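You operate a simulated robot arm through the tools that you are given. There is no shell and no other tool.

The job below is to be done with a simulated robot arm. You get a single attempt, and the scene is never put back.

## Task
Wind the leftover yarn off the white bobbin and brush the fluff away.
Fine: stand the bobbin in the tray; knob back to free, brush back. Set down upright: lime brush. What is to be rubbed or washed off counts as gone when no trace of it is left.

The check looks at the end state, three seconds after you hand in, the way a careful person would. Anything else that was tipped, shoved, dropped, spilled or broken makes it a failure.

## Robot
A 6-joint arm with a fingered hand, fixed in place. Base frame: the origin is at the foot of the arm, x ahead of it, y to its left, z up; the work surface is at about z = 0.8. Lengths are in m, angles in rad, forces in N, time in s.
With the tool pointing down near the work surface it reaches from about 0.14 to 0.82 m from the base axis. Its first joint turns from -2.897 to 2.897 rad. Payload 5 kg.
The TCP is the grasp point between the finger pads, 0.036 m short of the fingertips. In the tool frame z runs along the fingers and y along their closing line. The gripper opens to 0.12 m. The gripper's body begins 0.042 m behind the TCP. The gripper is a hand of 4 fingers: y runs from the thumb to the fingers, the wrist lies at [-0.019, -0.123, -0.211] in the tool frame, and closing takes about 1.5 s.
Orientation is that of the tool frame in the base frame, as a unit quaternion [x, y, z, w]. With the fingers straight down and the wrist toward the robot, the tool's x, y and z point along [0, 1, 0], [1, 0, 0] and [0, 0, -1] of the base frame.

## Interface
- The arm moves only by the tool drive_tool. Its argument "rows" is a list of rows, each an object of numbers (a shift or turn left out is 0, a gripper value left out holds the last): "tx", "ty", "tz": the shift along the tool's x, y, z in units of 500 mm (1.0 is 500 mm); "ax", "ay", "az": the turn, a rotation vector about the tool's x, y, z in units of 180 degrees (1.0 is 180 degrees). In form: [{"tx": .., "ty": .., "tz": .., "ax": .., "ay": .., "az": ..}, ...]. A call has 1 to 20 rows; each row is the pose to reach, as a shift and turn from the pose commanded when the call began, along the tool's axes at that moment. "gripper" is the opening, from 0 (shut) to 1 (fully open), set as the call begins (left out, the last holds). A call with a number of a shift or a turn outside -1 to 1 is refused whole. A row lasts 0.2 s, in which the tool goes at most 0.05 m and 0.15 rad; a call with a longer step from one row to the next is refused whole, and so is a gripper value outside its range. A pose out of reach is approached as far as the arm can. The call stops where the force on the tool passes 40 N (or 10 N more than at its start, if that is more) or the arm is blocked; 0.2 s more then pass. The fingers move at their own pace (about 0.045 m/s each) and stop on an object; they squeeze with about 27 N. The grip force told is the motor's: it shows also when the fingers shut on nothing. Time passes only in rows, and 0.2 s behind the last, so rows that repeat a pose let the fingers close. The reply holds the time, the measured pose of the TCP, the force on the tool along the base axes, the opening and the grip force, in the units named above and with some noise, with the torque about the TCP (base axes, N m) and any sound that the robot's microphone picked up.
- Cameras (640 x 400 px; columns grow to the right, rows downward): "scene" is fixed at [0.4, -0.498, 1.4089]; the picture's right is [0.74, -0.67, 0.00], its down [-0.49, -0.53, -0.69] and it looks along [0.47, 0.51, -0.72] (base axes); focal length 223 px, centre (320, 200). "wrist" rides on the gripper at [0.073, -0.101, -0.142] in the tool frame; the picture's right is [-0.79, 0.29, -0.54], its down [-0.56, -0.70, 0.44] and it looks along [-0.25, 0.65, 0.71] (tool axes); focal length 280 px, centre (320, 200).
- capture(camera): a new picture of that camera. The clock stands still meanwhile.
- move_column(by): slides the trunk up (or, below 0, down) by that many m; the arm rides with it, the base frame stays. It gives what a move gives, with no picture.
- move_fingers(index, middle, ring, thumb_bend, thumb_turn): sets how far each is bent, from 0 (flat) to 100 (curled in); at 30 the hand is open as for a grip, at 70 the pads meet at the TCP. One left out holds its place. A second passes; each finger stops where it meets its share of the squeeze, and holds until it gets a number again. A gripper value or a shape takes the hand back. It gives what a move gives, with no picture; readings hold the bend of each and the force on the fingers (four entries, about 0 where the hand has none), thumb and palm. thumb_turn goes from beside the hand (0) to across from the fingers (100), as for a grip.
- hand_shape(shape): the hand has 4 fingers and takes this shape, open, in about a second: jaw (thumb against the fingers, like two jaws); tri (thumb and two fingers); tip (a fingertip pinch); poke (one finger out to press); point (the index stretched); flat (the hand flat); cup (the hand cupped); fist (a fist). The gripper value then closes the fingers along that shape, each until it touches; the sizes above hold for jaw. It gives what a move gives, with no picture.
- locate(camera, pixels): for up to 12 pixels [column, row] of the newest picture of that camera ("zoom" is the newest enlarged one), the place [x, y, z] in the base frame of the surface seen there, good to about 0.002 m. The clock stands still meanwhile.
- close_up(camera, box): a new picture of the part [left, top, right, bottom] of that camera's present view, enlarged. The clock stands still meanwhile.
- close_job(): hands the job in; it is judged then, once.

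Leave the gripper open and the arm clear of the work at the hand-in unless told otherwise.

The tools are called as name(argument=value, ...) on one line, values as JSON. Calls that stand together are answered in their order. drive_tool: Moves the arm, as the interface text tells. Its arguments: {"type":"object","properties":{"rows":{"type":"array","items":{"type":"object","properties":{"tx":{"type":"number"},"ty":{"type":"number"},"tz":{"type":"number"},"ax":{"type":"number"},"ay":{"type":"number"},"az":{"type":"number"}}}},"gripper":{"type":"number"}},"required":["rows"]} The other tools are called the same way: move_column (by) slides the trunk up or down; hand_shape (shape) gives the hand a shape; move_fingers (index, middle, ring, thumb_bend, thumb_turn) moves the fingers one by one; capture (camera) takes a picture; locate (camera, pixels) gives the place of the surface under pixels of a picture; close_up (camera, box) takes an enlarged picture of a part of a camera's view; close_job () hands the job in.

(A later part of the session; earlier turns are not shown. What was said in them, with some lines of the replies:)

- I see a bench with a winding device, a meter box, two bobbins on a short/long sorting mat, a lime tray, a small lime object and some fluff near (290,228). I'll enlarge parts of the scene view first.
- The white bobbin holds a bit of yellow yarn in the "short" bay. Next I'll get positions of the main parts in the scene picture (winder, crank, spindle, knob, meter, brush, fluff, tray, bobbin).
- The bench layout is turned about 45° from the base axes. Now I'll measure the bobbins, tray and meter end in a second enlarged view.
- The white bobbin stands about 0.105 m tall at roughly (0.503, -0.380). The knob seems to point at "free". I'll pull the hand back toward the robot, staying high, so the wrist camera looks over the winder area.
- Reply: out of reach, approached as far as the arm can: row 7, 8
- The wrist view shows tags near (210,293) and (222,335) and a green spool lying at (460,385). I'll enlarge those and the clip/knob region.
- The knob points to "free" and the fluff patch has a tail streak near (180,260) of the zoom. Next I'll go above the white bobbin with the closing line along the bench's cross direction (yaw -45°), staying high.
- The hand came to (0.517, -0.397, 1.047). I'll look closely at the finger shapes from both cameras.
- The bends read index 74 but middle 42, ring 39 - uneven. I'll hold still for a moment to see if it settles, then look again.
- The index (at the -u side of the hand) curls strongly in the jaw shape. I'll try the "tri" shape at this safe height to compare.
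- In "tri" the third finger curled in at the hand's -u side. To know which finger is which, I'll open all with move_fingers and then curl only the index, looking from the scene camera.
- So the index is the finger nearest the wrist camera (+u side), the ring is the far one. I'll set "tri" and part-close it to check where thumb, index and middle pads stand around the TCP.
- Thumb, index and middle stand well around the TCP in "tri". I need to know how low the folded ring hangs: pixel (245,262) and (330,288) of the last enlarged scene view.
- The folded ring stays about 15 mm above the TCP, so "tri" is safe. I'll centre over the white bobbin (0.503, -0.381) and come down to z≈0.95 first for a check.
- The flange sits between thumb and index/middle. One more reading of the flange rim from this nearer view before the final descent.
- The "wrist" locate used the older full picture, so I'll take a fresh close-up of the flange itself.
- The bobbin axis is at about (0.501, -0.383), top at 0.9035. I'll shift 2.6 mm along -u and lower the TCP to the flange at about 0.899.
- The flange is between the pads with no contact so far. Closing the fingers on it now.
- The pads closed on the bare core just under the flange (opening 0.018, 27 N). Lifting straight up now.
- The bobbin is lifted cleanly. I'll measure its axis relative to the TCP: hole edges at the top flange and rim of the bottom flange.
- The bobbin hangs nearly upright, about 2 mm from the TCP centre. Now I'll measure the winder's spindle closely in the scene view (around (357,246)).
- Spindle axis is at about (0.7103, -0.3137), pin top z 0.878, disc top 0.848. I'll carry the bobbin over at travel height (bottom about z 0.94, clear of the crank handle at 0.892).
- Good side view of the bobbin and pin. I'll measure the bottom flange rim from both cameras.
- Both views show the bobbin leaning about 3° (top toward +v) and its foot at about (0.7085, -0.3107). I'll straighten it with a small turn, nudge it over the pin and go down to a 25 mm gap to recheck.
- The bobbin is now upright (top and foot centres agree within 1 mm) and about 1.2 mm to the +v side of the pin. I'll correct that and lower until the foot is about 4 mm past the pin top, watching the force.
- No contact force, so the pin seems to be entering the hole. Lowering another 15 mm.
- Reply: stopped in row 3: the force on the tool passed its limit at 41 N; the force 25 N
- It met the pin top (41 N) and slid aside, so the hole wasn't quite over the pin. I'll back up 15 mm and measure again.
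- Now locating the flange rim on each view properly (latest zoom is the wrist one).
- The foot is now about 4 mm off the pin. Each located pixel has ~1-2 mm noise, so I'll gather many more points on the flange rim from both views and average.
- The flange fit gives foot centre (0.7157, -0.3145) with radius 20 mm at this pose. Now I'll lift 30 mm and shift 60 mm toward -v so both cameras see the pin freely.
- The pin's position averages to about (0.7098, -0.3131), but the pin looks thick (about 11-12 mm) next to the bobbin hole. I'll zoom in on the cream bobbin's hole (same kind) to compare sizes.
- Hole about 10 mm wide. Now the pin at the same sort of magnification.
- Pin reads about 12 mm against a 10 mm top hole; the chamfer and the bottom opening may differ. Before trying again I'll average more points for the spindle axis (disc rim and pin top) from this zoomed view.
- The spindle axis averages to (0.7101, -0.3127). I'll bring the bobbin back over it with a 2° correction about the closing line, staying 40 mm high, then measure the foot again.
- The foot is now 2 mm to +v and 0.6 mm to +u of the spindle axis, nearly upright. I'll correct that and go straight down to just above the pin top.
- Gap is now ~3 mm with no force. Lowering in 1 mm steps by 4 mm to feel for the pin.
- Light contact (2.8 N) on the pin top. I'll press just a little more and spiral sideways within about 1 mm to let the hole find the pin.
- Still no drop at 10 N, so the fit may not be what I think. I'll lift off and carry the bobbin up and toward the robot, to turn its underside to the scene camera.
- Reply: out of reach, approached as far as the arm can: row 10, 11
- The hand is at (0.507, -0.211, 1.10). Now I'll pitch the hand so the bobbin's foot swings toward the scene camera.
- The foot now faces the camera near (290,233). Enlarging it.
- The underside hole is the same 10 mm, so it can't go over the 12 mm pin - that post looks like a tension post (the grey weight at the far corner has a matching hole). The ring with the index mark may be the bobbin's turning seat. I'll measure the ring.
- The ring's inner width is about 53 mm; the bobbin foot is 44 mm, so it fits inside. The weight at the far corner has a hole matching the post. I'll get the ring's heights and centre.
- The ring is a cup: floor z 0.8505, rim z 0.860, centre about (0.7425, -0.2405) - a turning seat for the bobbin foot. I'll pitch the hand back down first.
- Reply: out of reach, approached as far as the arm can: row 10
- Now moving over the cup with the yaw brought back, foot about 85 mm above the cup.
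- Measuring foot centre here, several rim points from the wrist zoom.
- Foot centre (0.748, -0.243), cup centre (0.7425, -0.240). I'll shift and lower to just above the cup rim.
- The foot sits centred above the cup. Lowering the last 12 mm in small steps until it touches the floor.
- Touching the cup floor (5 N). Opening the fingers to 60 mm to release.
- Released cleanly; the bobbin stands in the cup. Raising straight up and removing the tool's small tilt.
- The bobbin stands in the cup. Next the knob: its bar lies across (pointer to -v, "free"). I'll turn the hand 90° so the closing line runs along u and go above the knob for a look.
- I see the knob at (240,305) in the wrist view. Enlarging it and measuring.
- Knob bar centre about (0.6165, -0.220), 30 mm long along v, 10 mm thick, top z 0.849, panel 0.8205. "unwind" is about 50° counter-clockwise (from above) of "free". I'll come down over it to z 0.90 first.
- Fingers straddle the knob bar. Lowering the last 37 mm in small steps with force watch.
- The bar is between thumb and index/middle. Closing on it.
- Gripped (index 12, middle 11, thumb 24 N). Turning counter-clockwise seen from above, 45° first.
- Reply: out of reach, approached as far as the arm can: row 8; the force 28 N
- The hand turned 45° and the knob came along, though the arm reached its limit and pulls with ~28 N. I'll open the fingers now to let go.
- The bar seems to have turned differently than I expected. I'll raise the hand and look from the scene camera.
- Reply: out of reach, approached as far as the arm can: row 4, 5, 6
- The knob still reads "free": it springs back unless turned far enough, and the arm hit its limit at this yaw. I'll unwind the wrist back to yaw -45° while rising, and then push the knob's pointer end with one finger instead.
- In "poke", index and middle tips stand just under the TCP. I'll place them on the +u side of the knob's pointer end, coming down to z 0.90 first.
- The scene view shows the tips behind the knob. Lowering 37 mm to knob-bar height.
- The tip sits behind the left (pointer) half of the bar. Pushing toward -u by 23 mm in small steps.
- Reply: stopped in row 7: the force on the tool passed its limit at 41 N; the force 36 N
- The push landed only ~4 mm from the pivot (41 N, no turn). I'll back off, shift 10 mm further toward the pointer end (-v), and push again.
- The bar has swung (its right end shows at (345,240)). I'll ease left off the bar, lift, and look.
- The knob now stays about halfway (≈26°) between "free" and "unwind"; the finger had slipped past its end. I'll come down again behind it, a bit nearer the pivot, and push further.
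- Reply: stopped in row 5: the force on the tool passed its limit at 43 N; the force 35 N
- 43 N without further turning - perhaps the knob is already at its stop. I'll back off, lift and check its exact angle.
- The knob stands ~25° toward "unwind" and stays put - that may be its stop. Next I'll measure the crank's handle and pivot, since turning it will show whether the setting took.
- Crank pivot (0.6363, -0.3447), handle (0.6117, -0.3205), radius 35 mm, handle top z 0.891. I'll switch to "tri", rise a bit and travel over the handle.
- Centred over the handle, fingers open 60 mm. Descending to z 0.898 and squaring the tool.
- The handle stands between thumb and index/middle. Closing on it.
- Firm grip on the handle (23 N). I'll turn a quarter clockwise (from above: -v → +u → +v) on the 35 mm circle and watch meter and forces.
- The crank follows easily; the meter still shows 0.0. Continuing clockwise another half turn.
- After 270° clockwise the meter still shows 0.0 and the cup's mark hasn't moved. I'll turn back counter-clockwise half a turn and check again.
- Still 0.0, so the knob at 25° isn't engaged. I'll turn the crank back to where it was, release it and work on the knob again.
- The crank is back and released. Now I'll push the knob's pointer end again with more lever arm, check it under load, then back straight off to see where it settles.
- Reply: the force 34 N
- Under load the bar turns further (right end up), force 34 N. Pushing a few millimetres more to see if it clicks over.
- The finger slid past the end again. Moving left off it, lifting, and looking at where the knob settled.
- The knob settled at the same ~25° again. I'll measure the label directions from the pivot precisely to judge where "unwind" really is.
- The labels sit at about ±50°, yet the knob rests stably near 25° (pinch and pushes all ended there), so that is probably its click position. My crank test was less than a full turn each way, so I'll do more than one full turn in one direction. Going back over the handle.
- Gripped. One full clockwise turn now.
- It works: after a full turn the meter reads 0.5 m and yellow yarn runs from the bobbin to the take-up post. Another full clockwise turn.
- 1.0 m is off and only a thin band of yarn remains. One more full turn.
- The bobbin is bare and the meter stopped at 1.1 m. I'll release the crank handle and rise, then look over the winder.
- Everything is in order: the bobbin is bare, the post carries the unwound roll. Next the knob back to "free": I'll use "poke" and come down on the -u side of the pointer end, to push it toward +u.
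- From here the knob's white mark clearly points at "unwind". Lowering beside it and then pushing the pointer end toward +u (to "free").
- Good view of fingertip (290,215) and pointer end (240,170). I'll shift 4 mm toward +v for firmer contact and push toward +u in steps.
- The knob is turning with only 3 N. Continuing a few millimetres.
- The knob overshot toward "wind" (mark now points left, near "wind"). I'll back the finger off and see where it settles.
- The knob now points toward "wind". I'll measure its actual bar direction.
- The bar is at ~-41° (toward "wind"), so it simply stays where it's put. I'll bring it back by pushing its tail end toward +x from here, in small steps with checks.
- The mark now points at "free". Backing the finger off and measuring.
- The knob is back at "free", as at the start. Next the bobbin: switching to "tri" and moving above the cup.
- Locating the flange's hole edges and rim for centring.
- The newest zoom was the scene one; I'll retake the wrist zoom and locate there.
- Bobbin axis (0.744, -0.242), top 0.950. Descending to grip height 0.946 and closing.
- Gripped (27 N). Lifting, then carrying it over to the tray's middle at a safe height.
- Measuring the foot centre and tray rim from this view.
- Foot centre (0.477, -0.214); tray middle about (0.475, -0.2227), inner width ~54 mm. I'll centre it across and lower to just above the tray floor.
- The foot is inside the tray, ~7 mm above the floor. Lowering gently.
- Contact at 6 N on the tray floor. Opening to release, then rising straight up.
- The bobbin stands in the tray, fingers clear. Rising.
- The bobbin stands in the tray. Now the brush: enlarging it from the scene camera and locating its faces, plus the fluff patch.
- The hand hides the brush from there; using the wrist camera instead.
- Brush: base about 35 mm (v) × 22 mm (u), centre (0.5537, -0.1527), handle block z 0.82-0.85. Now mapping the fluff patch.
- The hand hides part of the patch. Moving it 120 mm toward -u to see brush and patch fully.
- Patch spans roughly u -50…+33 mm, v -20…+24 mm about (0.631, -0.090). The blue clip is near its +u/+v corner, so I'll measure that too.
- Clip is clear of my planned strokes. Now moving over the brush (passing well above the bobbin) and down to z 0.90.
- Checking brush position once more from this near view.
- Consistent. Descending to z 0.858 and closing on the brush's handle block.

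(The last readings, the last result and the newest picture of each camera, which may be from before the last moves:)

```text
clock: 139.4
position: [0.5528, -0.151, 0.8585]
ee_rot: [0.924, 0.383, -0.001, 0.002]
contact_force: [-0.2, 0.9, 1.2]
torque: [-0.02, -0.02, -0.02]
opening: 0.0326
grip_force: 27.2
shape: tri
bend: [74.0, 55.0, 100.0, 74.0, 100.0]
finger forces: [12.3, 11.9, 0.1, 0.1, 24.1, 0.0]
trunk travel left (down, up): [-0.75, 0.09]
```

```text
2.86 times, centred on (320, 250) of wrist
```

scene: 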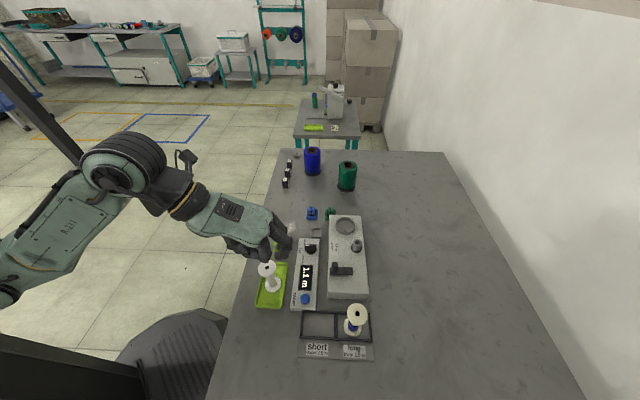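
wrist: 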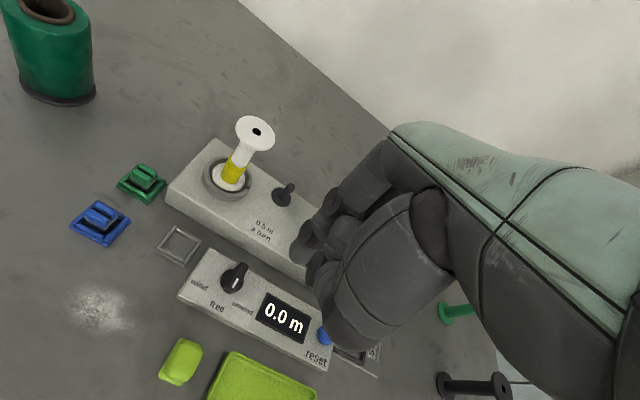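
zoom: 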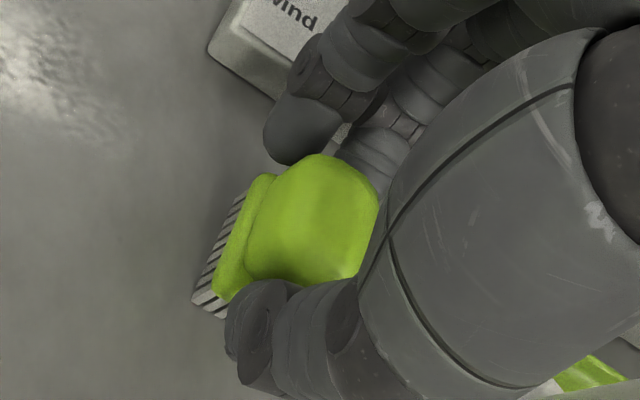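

Brush gripped (24 N). Lifting it 15 mm and carrying it over the far end of the patch.

drive_tool(rows=[{"tz": -0.02}, {"tz": -0.04}, {"tz": -0.04, "tx": 0.065, "ty": 0.011}, {"tz": -0.04, "tx": 0.13, "ty": 0.022}, {"tz": -0.04, "tx": 0.195, "ty": 0.033}, {"tz": -0.04, "tx": 0.2613, "ty": 0.0433}, {"tz": -0.04, "tx": 0.2613, "ty": 0.0433}])

close_up(camera="scene", box=[250, 190, 330, 260])

close_up(camera="wrist", box=[220, 180, 400, 320])

```text
clock: 141.0
position: [0.6616, -0.0737, 0.8781]
ee_rot: [0.924, 0.383, 0.001, 0.004]
contact_force: [0.1, -0.1, 0.0]
torque: [0.01, -0.02, 0.0]
opening: 0.0325
grip_force: 27.1
shape: tri
bend: [74.0, 55.0, 100.0, 74.0, 100.0]
finger forces: [12.2, 11.9, 0.0, 0.0, 24.0, 0.0]
trunk travel left (down, up): [-0.75, 0.09]
```

```text
5.71 times, centred on (290, 225) of scene
```

zoom: 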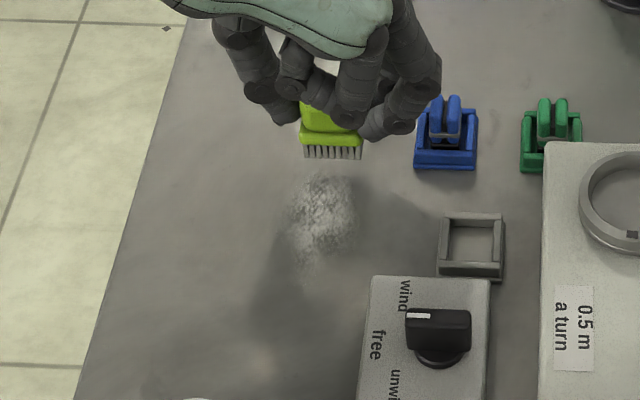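

```text
2.86 times, centred on (310, 250) of wrist
```

zoom: 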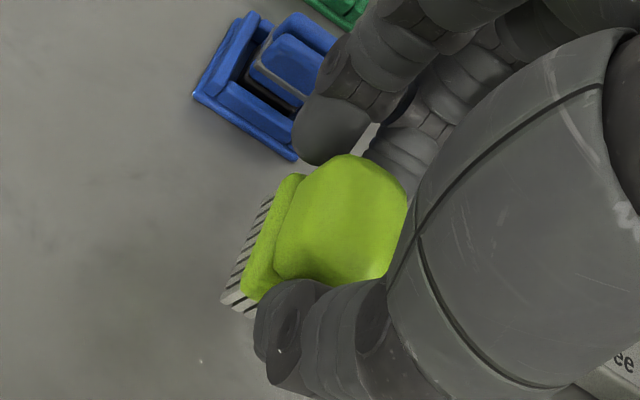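

The brush is upright over the patch's far end; to keep clear of the blue clip I'll start on the centre lane (v = 0). Lowering the bristles to the table.

drive_tool(rows=[{"ty": -0.02, "tx": 0.004}, {"ty": -0.02, "tx": 0.004, "tz": 0.02}, {"ty": -0.02, "tx": 0.004, "tz": 0.036}, {"ty": -0.02, "tx": 0.004, "tz": 0.04}])

drive_tool(rows=[{"tz": 0.001}, {"tz": 0.002}])

```text
clock: 142.0
position: [0.6556, -0.0637, 0.859]
ee_rot: [0.923, 0.384, 0.0, 0.001]
contact_force: [0.1, 0.3, 0.0]
torque: [0.01, 0.0, -0.03]
opening: 0.0329
grip_force: 26.9
shape: tri
bend: [74.0, 55.0, 100.0, 74.0, 100.0]
finger forces: [12.2, 12.0, 0.0, 0.1, 24.3, 0.1]
trunk travel left (down, up): [-0.75, 0.09]
```

```text
clock: 142.6
position: [0.6558, -0.066, 0.8578]
ee_rot: [0.924, 0.383, 0.001, 0.002]
contact_force: [0.2, -0.4, 2.7]
torque: [0.0, -0.06, -0.03]
opening: 0.0326
grip_force: 27.1
shape: tri
bend: [74.0, 55.0, 100.0, 74.0, 100.0]
finger forces: [12.4, 12.1, 0.0, 0.1, 24.5, 0.0]
trunk travel left (down, up): [-0.75, 0.09]
```

Light contact (2.7 N). Pressing slightly more and stroking along -u and back over the centre lane.

drive_tool(rows=[{"tz": 0.001, "tx": -0.03}, {"tz": 0.001, "tx": -0.06}, {"tz": 0.001, "tx": -0.09}, {"tz": 0.001, "tx": -0.12}, {"tz": 0.001, "tx": -0.15}, {"tz": 0.001, "tx": -0.18}, {"tz": 0.001, "tx": -0.15}, {"tz": 0.001, "tx": -0.12}, {"tz": 0.001, "tx": -0.09}, {"tz": 0.001, "tx": -0.06}, {"tz": 0.001, "tx": -0.03}, {"tz": 0.001, "tx": 0.0}])

close_up(camera="scene", box=[260, 200, 320, 245])

```text
clock: 145.2
position: [0.6573, -0.0641, 0.8574]
ee_rot: [0.924, 0.383, 0.0, 0.002]
contact_force: [-1.9, -0.8, 6.2]
torque: [-0.07, 0.02, 0.0]
opening: 0.0331
grip_force: 27.0
shape: tri
bend: [74.0, 55.0, 100.0, 74.0, 100.0]
finger forces: [12.7, 13.7, 0.0, 0.0, 26.8, 0.0]
trunk travel left (down, up): [-0.75, 0.09]
```

```text
8.89 times, centred on (290, 222) of scene
```

zoom: 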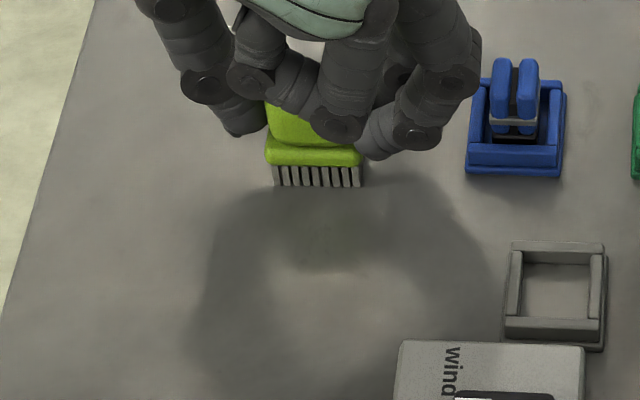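

Most of the fluff is gone. Now the side lanes: v -12 mm full length, then v +12 mm (staying clear of the clip), then the centre again.

drive_tool(rows=[{"ty": -0.024}, {"ty": -0.024, "tx": -0.035}, {"ty": -0.024, "tx": -0.07}, {"ty": -0.024, "tx": -0.105}, {"ty": -0.024, "tx": -0.14}, {"ty": -0.024, "tx": -0.175}, {"ty": -0.024, "tx": -0.2}, {"ty": 0.0, "tx": -0.2}, {"ty": 0.024, "tx": -0.2}, {"ty": 0.024, "tx": -0.165}, {"ty": 0.024, "tx": -0.13}, {"ty": 0.024, "tx": -0.095}, {"ty": 0.024, "tx": -0.06}, {"ty": 0.012, "tx": -0.05}, {"ty": 0.0, "tx": -0.03}, {"ty": 0.0, "tx": 0.0}, {"ty": 0.0, "tx": 0.012}])

close_up(camera="scene", box=[260, 200, 320, 245])

```text
clock: 148.8
position: [0.6593, -0.0615, 0.8558]
ee_rot: [0.924, 0.384, 0.001, 0.003]
contact_force: [-3.5, -1.9, 10.2]
torque: [-0.11, 0.08, 0.0]
opening: 0.0334
grip_force: 27.0
shape: tri
bend: [74.0, 55.0, 100.0, 74.0, 100.0]
finger forces: [12.9, 14.3, 0.0, 0.0, 28.2, 0.0]
trunk travel left (down, up): [-0.75, 0.09]
```

```text
8.89 times, centred on (290, 222) of scene
```

zoom: 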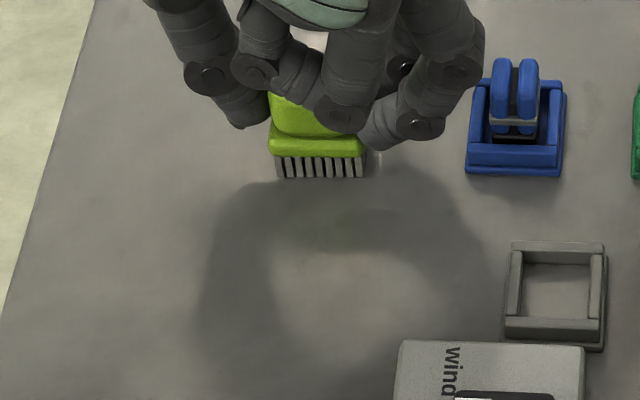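

Looks clean but shadows hide details. Lifting and moving the hand off toward the brush's home to inspect.

drive_tool(rows=[{"tz": -0.02}, {"tz": -0.05}, {"tz": -0.05, "tx": -0.08}, {"tz": -0.05, "tx": -0.16}, {"tz": -0.05, "tx": -0.24}, {"tz": -0.05, "tx": -0.28, "ty": -0.1}, {"tz": -0.05, "tx": -0.28, "ty": -0.18}])

close_up(camera="scene", box=[260, 195, 320, 240])

capture(camera="scene")

capture(camera="wrist")

```text
refused: row 6 steps farther than a row can; nothing moved
```

```text
8.89 times, centred on (290, 218) of scene
```

zoom: 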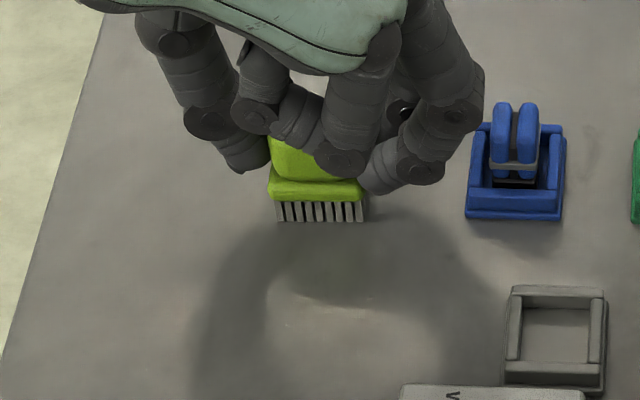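

```text
taken
```

scene: 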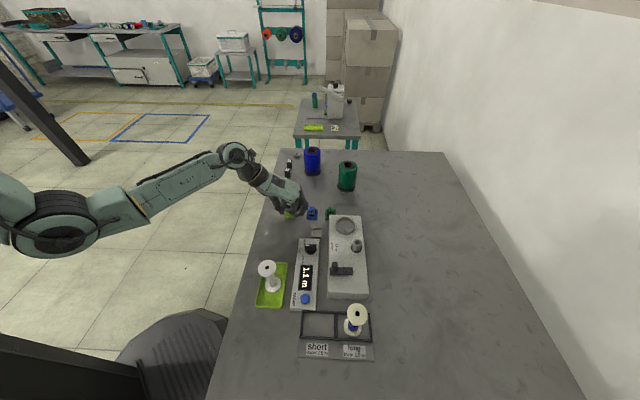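

```text
taken
```

wrist: 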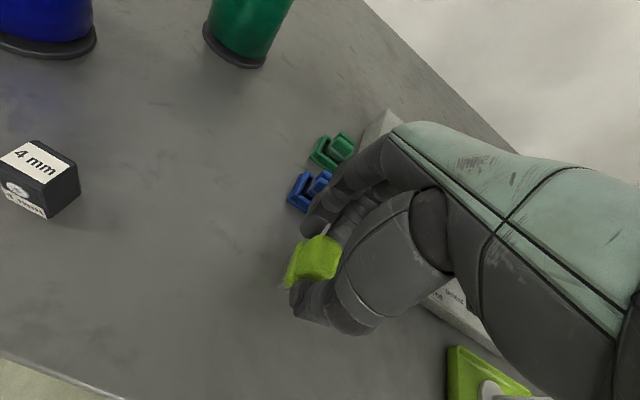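

One step was too long; repeating with shorter steps.

drive_tool(rows=[{"tz": -0.02}, {"tz": -0.05}, {"tz": -0.05, "tx": -0.08}, {"tz": -0.05, "tx": -0.16}, {"tz": -0.05, "tx": -0.24}, {"tz": -0.05, "tx": -0.275, "ty": -0.06}, {"tz": -0.05, "tx": -0.275, "ty": -0.13}])

close_up(camera="scene", box=[260, 195, 320, 240])

capture(camera="wrist")

```text
clock: 150.4
position: [0.5153, -0.112, 0.8807]
ee_rot: [0.923, 0.384, 0.001, 0.002]
contact_force: [0.1, 0.7, 0.2]
torque: [-0.02, 0.02, 0.0]
opening: 0.0334
grip_force: 27.6
shape: tri
bend: [74.0, 55.0, 100.0, 74.0, 100.0]
finger forces: [13.1, 12.7, 0.1, 0.0, 25.8, 0.0]
trunk travel left (down, up): [-0.75, 0.09]
```

```text
8.89 times, centred on (290, 218) of scene
```

zoom: 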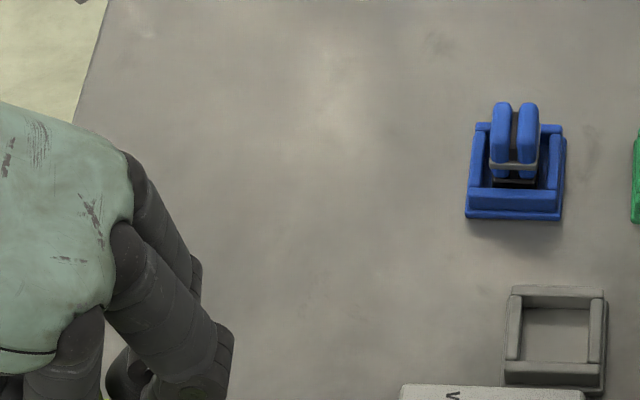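

```text
taken
```

wrist: 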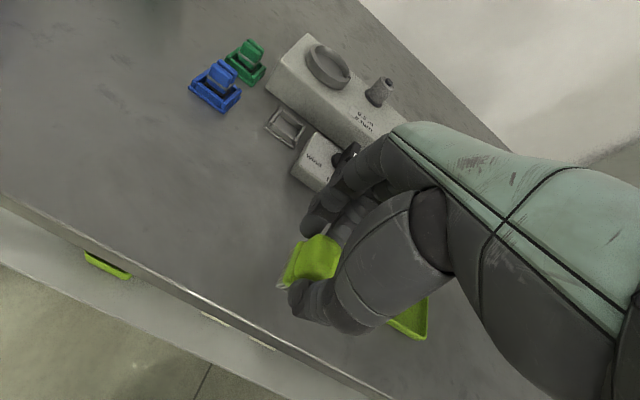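

The patch area looks clean. Looking closer with both cameras for any trace.

close_up(camera="scene", box=[276, 208, 310, 240])

close_up(camera="wrist", box=[150, 80, 310, 230])

close_up(camera="scene", box=[270, 150, 330, 215])

```text
12.50 times, centred on (293, 224) of scene
```

zoom: 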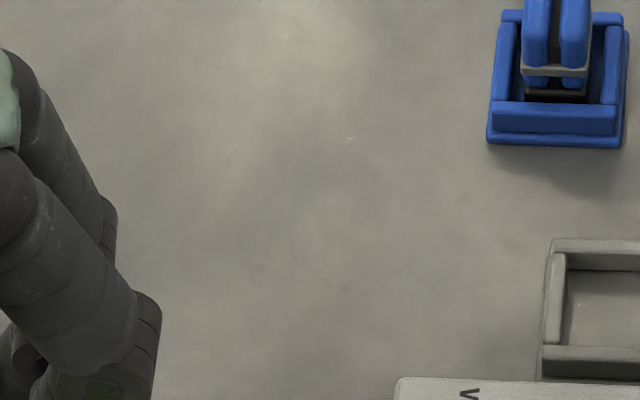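

```text
2.67 times, centred on (230, 155) of wrist
```

zoom: 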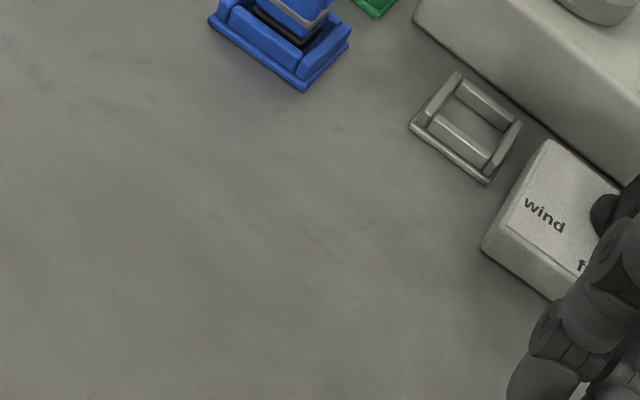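

```text
6.15 times, centred on (300, 182) of scene
```

zoom: 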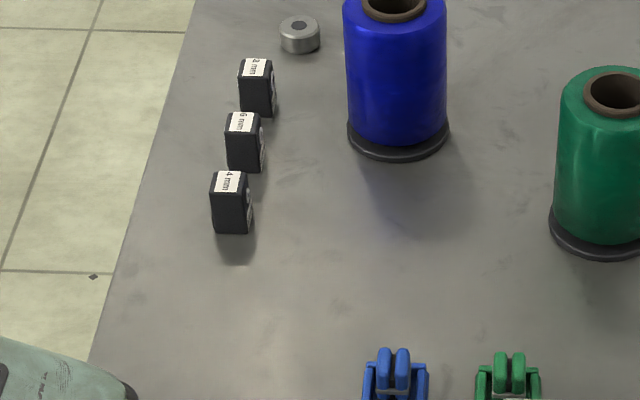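

No trace of fluff is visible. Returning the brush to its original spot: back above home first, stopping ~4 mm above the table.

drive_tool(rows=[{"tx": -0.001, "ty": 0.035}, {"tx": -0.0015, "ty": 0.07}, {"tx": -0.0023, "ty": 0.1067}, {"tx": -0.0023, "ty": 0.1067, "tz": 0.02}, {"tx": -0.0023, "ty": 0.1067, "tz": 0.036}, {"tx": -0.0023, "ty": 0.1067, "tz": 0.04}])

close_up(camera="scene", box=[250, 205, 320, 265])

```text
clock: 151.8
position: [0.5551, -0.1515, 0.8608]
ee_rot: [0.923, 0.384, 0.0, 0.002]
contact_force: [-0.8, -0.5, -0.3]
torque: [-0.01, 0.0, 0.01]
opening: 0.0335
grip_force: 27.2
shape: tri
bend: [74.0, 55.0, 100.0, 74.0, 100.0]
finger forces: [13.1, 12.7, 0.1, 0.1, 25.8, 0.0]
trunk travel left (down, up): [-0.75, 0.09]
```

```text
6.67 times, centred on (285, 235) of scene
```

zoom: 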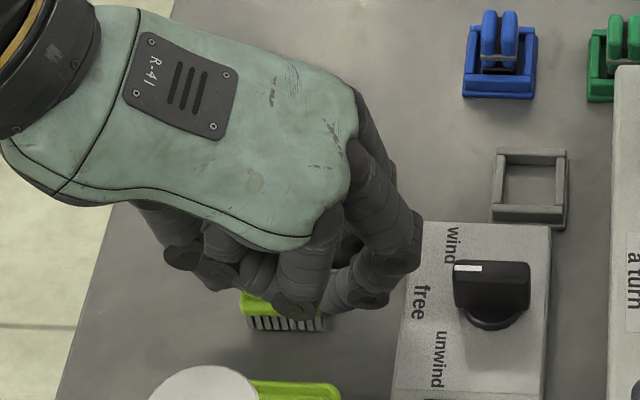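

Right above home (z 0.861, no contact). Lowering in half-millimetre steps until it touches.

drive_tool(rows=[{"tz": 0.0015}, {"tz": 0.003}, {"tz": 0.0045}])

drive_tool(rows=[{"tz": 0.0012}, {"tz": 0.0024}])

```text
clock: 152.6
position: [0.5555, -0.1498, 0.8599]
ee_rot: [0.924, 0.384, 0.0, 0.002]
contact_force: [-0.5, 0.1, -0.2]
torque: [0.04, 0.0, 0.01]
opening: 0.0334
grip_force: 27.1
shape: tri
bend: [74.0, 55.0, 100.0, 74.0, 100.0]
finger forces: [13.1, 12.7, 0.0, 0.0, 25.8, 0.1]
trunk travel left (down, up): [-0.75, 0.09]
```

```text
clock: 153.2
position: [0.5537, -0.1511, 0.8589]
ee_rot: [0.924, 0.383, 0.0, 0.002]
contact_force: [-0.2, -0.7, -0.6]
torque: [0.0, -0.06, -0.02]
opening: 0.0337
grip_force: 26.9
shape: tri
bend: [74.0, 55.0, 100.0, 74.0, 100.0]
finger forces: [13.1, 12.7, 0.0, 0.0, 25.8, 0.0]
trunk travel left (down, up): [-0.75, 0.09]
```

drive_tool(rows=[{"tz": 0.001}, {"tz": 0.002}])

close_up(camera="scene", box=[265, 230, 310, 265])

```text
clock: 153.8
position: [0.555, -0.1518, 0.8577]
ee_rot: [0.924, 0.383, 0.001, 0.003]
contact_force: [-1.6, 1.0, 4.6]
torque: [0.02, 0.01, -0.01]
opening: 0.0335
grip_force: 27.3
shape: tri
bend: [74.0, 55.0, 100.0, 74.0, 100.0]
finger forces: [12.9, 12.5, 0.1, 0.0, 26.7, 0.0]
trunk travel left (down, up): [-0.75, 0.09]
```

```text
11.43 times, centred on (288, 248) of scene
```

zoom: 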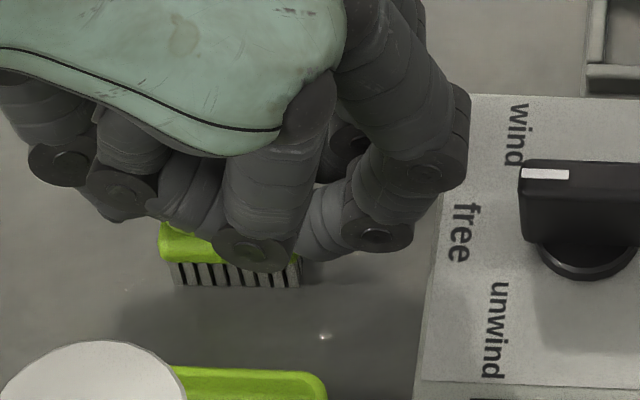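

Touching (4.6 N), bristles flat on the table. Releasing and rising straight up.

drive_tool(rows=[{}, {}, {}, {}, {}], gripper=0.55)

drive_tool(rows=[{"tz": -0.03}, {"tz": -0.1}, {"tz": -0.19}, {"tz": -0.28}])

close_up(camera="scene", box=[240, 200, 340, 320])

close_up(camera="wrist", box=[160, 150, 400, 340])

```text
clock: 155.0
position: [0.5546, -0.1501, 0.8569]
ee_rot: [0.924, 0.383, 0.0, 0.002]
contact_force: [-0.3, -0.2, -0.1]
torque: [0.03, 0.01, 0.01]
opening: 0.0654
grip_force: 0.0
shape: tri
bend: [74.0, 43.0, 99.0, 68.0, 100.0]
finger forces: [0.0, 0.1, 0.1, 0.0, 0.0, 0.1]
trunk travel left (down, up): [-0.75, 0.09]
```

```text
clock: 156.0
position: [0.5543, -0.1515, 0.9978]
ee_rot: [0.923, 0.384, -0.001, 0.001]
contact_force: [-0.5, -0.3, -1.0]
torque: [0.0, 0.0, 0.0]
opening: 0.0657
grip_force: 0.1
shape: tri
bend: [74.0, 43.0, 99.0, 68.0, 100.0]
finger forces: [0.1, 0.0, 0.0, 0.1, 0.1, 0.0]
trunk travel left (down, up): [-0.75, 0.09]
```

```text
3.33 times, centred on (290, 260) of scene
```

zoom: 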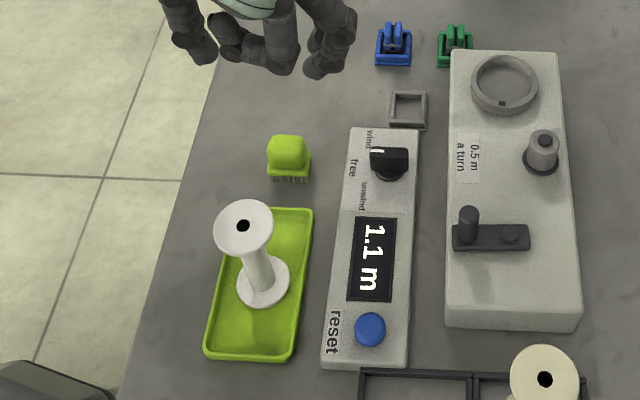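

```text
2.11 times, centred on (280, 245) of wrist
```

zoom: 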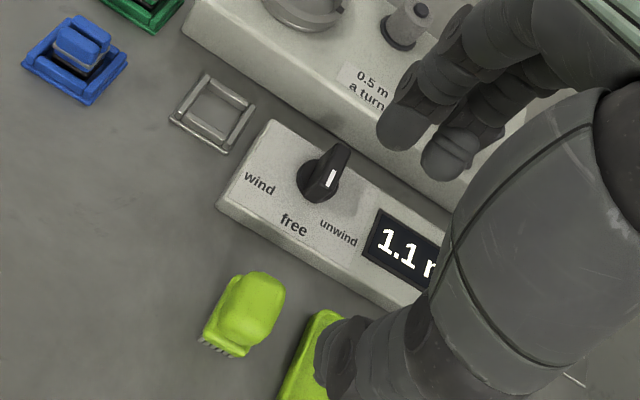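

Everything looks right. I'll retreat the arm up and back, opening the hand fully, then do a final check of brush, patch, knob and bobbin.

drive_tool(rows=[{"tz": -0.08}, {"tz": -0.16}, {"tz": -0.16, "ty": -0.08}, {"tz": -0.16, "ty": -0.16}, {"tz": -0.16, "ty": -0.2}], gripper=1.0)

close_up(camera="scene", box=[240, 200, 400, 300])

capture(camera="scene")

close_up(camera="scene", box=[250, 205, 320, 265])

```text
clock: 157.2
position: [0.4814, -0.0779, 1.0776]
ee_rot: [0.923, 0.384, 0.001, 0.002]
contact_force: [-0.4, 0.2, 0.5]
torque: [-0.03, -0.01, 0.0]
opening: 0.1196
grip_force: 0.0
shape: tri
bend: [30.0, 30.0, 99.0, 30.0, 98.0]
finger forces: [0.0, 0.0, 0.2, 0.0, 0.0, 0.0]
trunk travel left (down, up): [-0.75, 0.09]
```

```text
4.00 times, centred on (320, 250) of scene
```

zoom: 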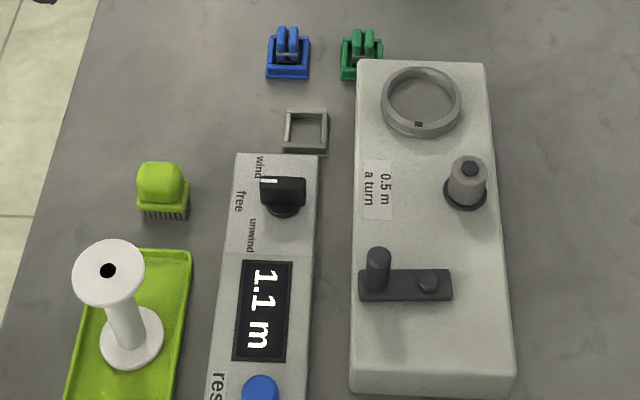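

```text
taken
```

scene: 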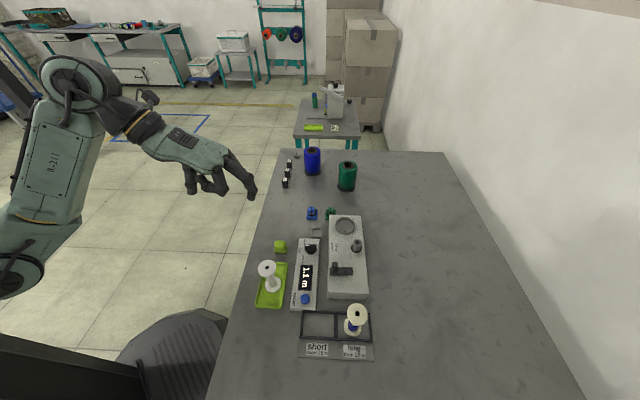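

```text
6.67 times, centred on (285, 235) of scene
```

zoom: 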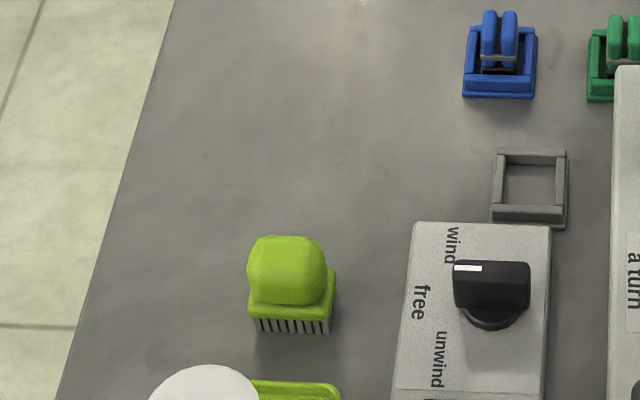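

Brush is back within ~1 mm of its place, patch gone, knob on "free". A last close look at the bobbin.

close_up(camera="scene", box=[245, 250, 300, 312])

close_up(camera="scene", box=[288, 230, 328, 270])

```text
6.45 times, centred on (272, 281) of scene
```

zoom: 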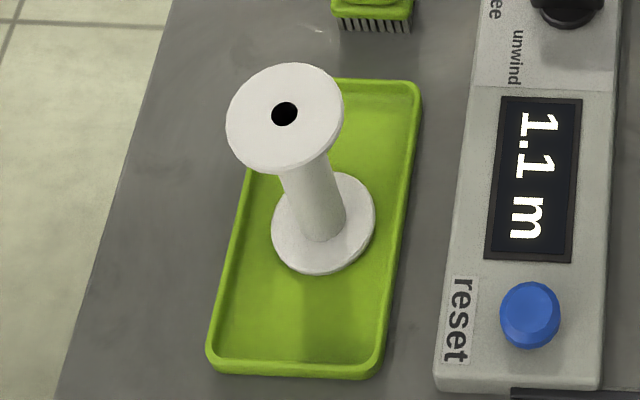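

```text
10.00 times, centred on (308, 250) of scene
```

zoom: 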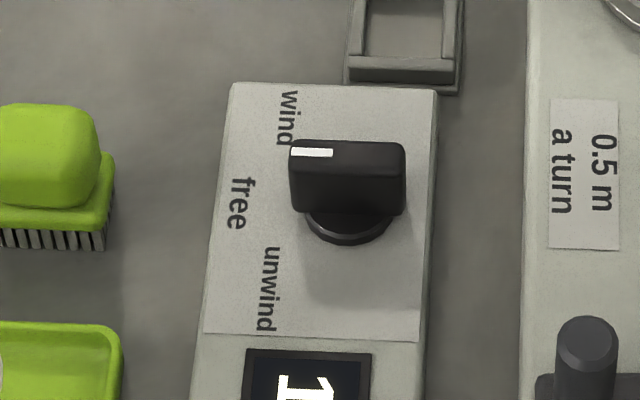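

The bobbin is bare and standing upright in the tray. The knob points at "free", the brush stands upright at its place, and no fluff is visible. The arm is clear of the work and the hand is open, so I'm handing in.

close_job()

```text
The job is handed in.
```

I've handed the job in. In the last pictures, before the three-second check:

- **Bobbin:** the yellow yarn is all wound off the white bobbin. The meter stopped at 1.1 m. The bobbin stands upright in the lime tray on the bench.
- **Knob:** it points at "free" again, as at the start.
- **Fluff:** I brushed the patch with the lime brush, and neither camera shows any trace of it.
- **Brush:** it stands upright, within about 1–2 mm of where it was.

- **Post contact:** before finding the bobbin's proper seat, the round cup on the winder, I pressed it onto the winder's post, once at about 41 N. Nothing looked damaged.
- **Knob handling:** I pushed the knob with up to about 43 N and briefly overshot toward "wind" before setting it to "free". The crank was not turned in that position.
- **Left as is:** the meter still shows 1.1 m because you didn't ask for a reset. The winder's post now carries a grey roll that appeared as I wound the yarn off.
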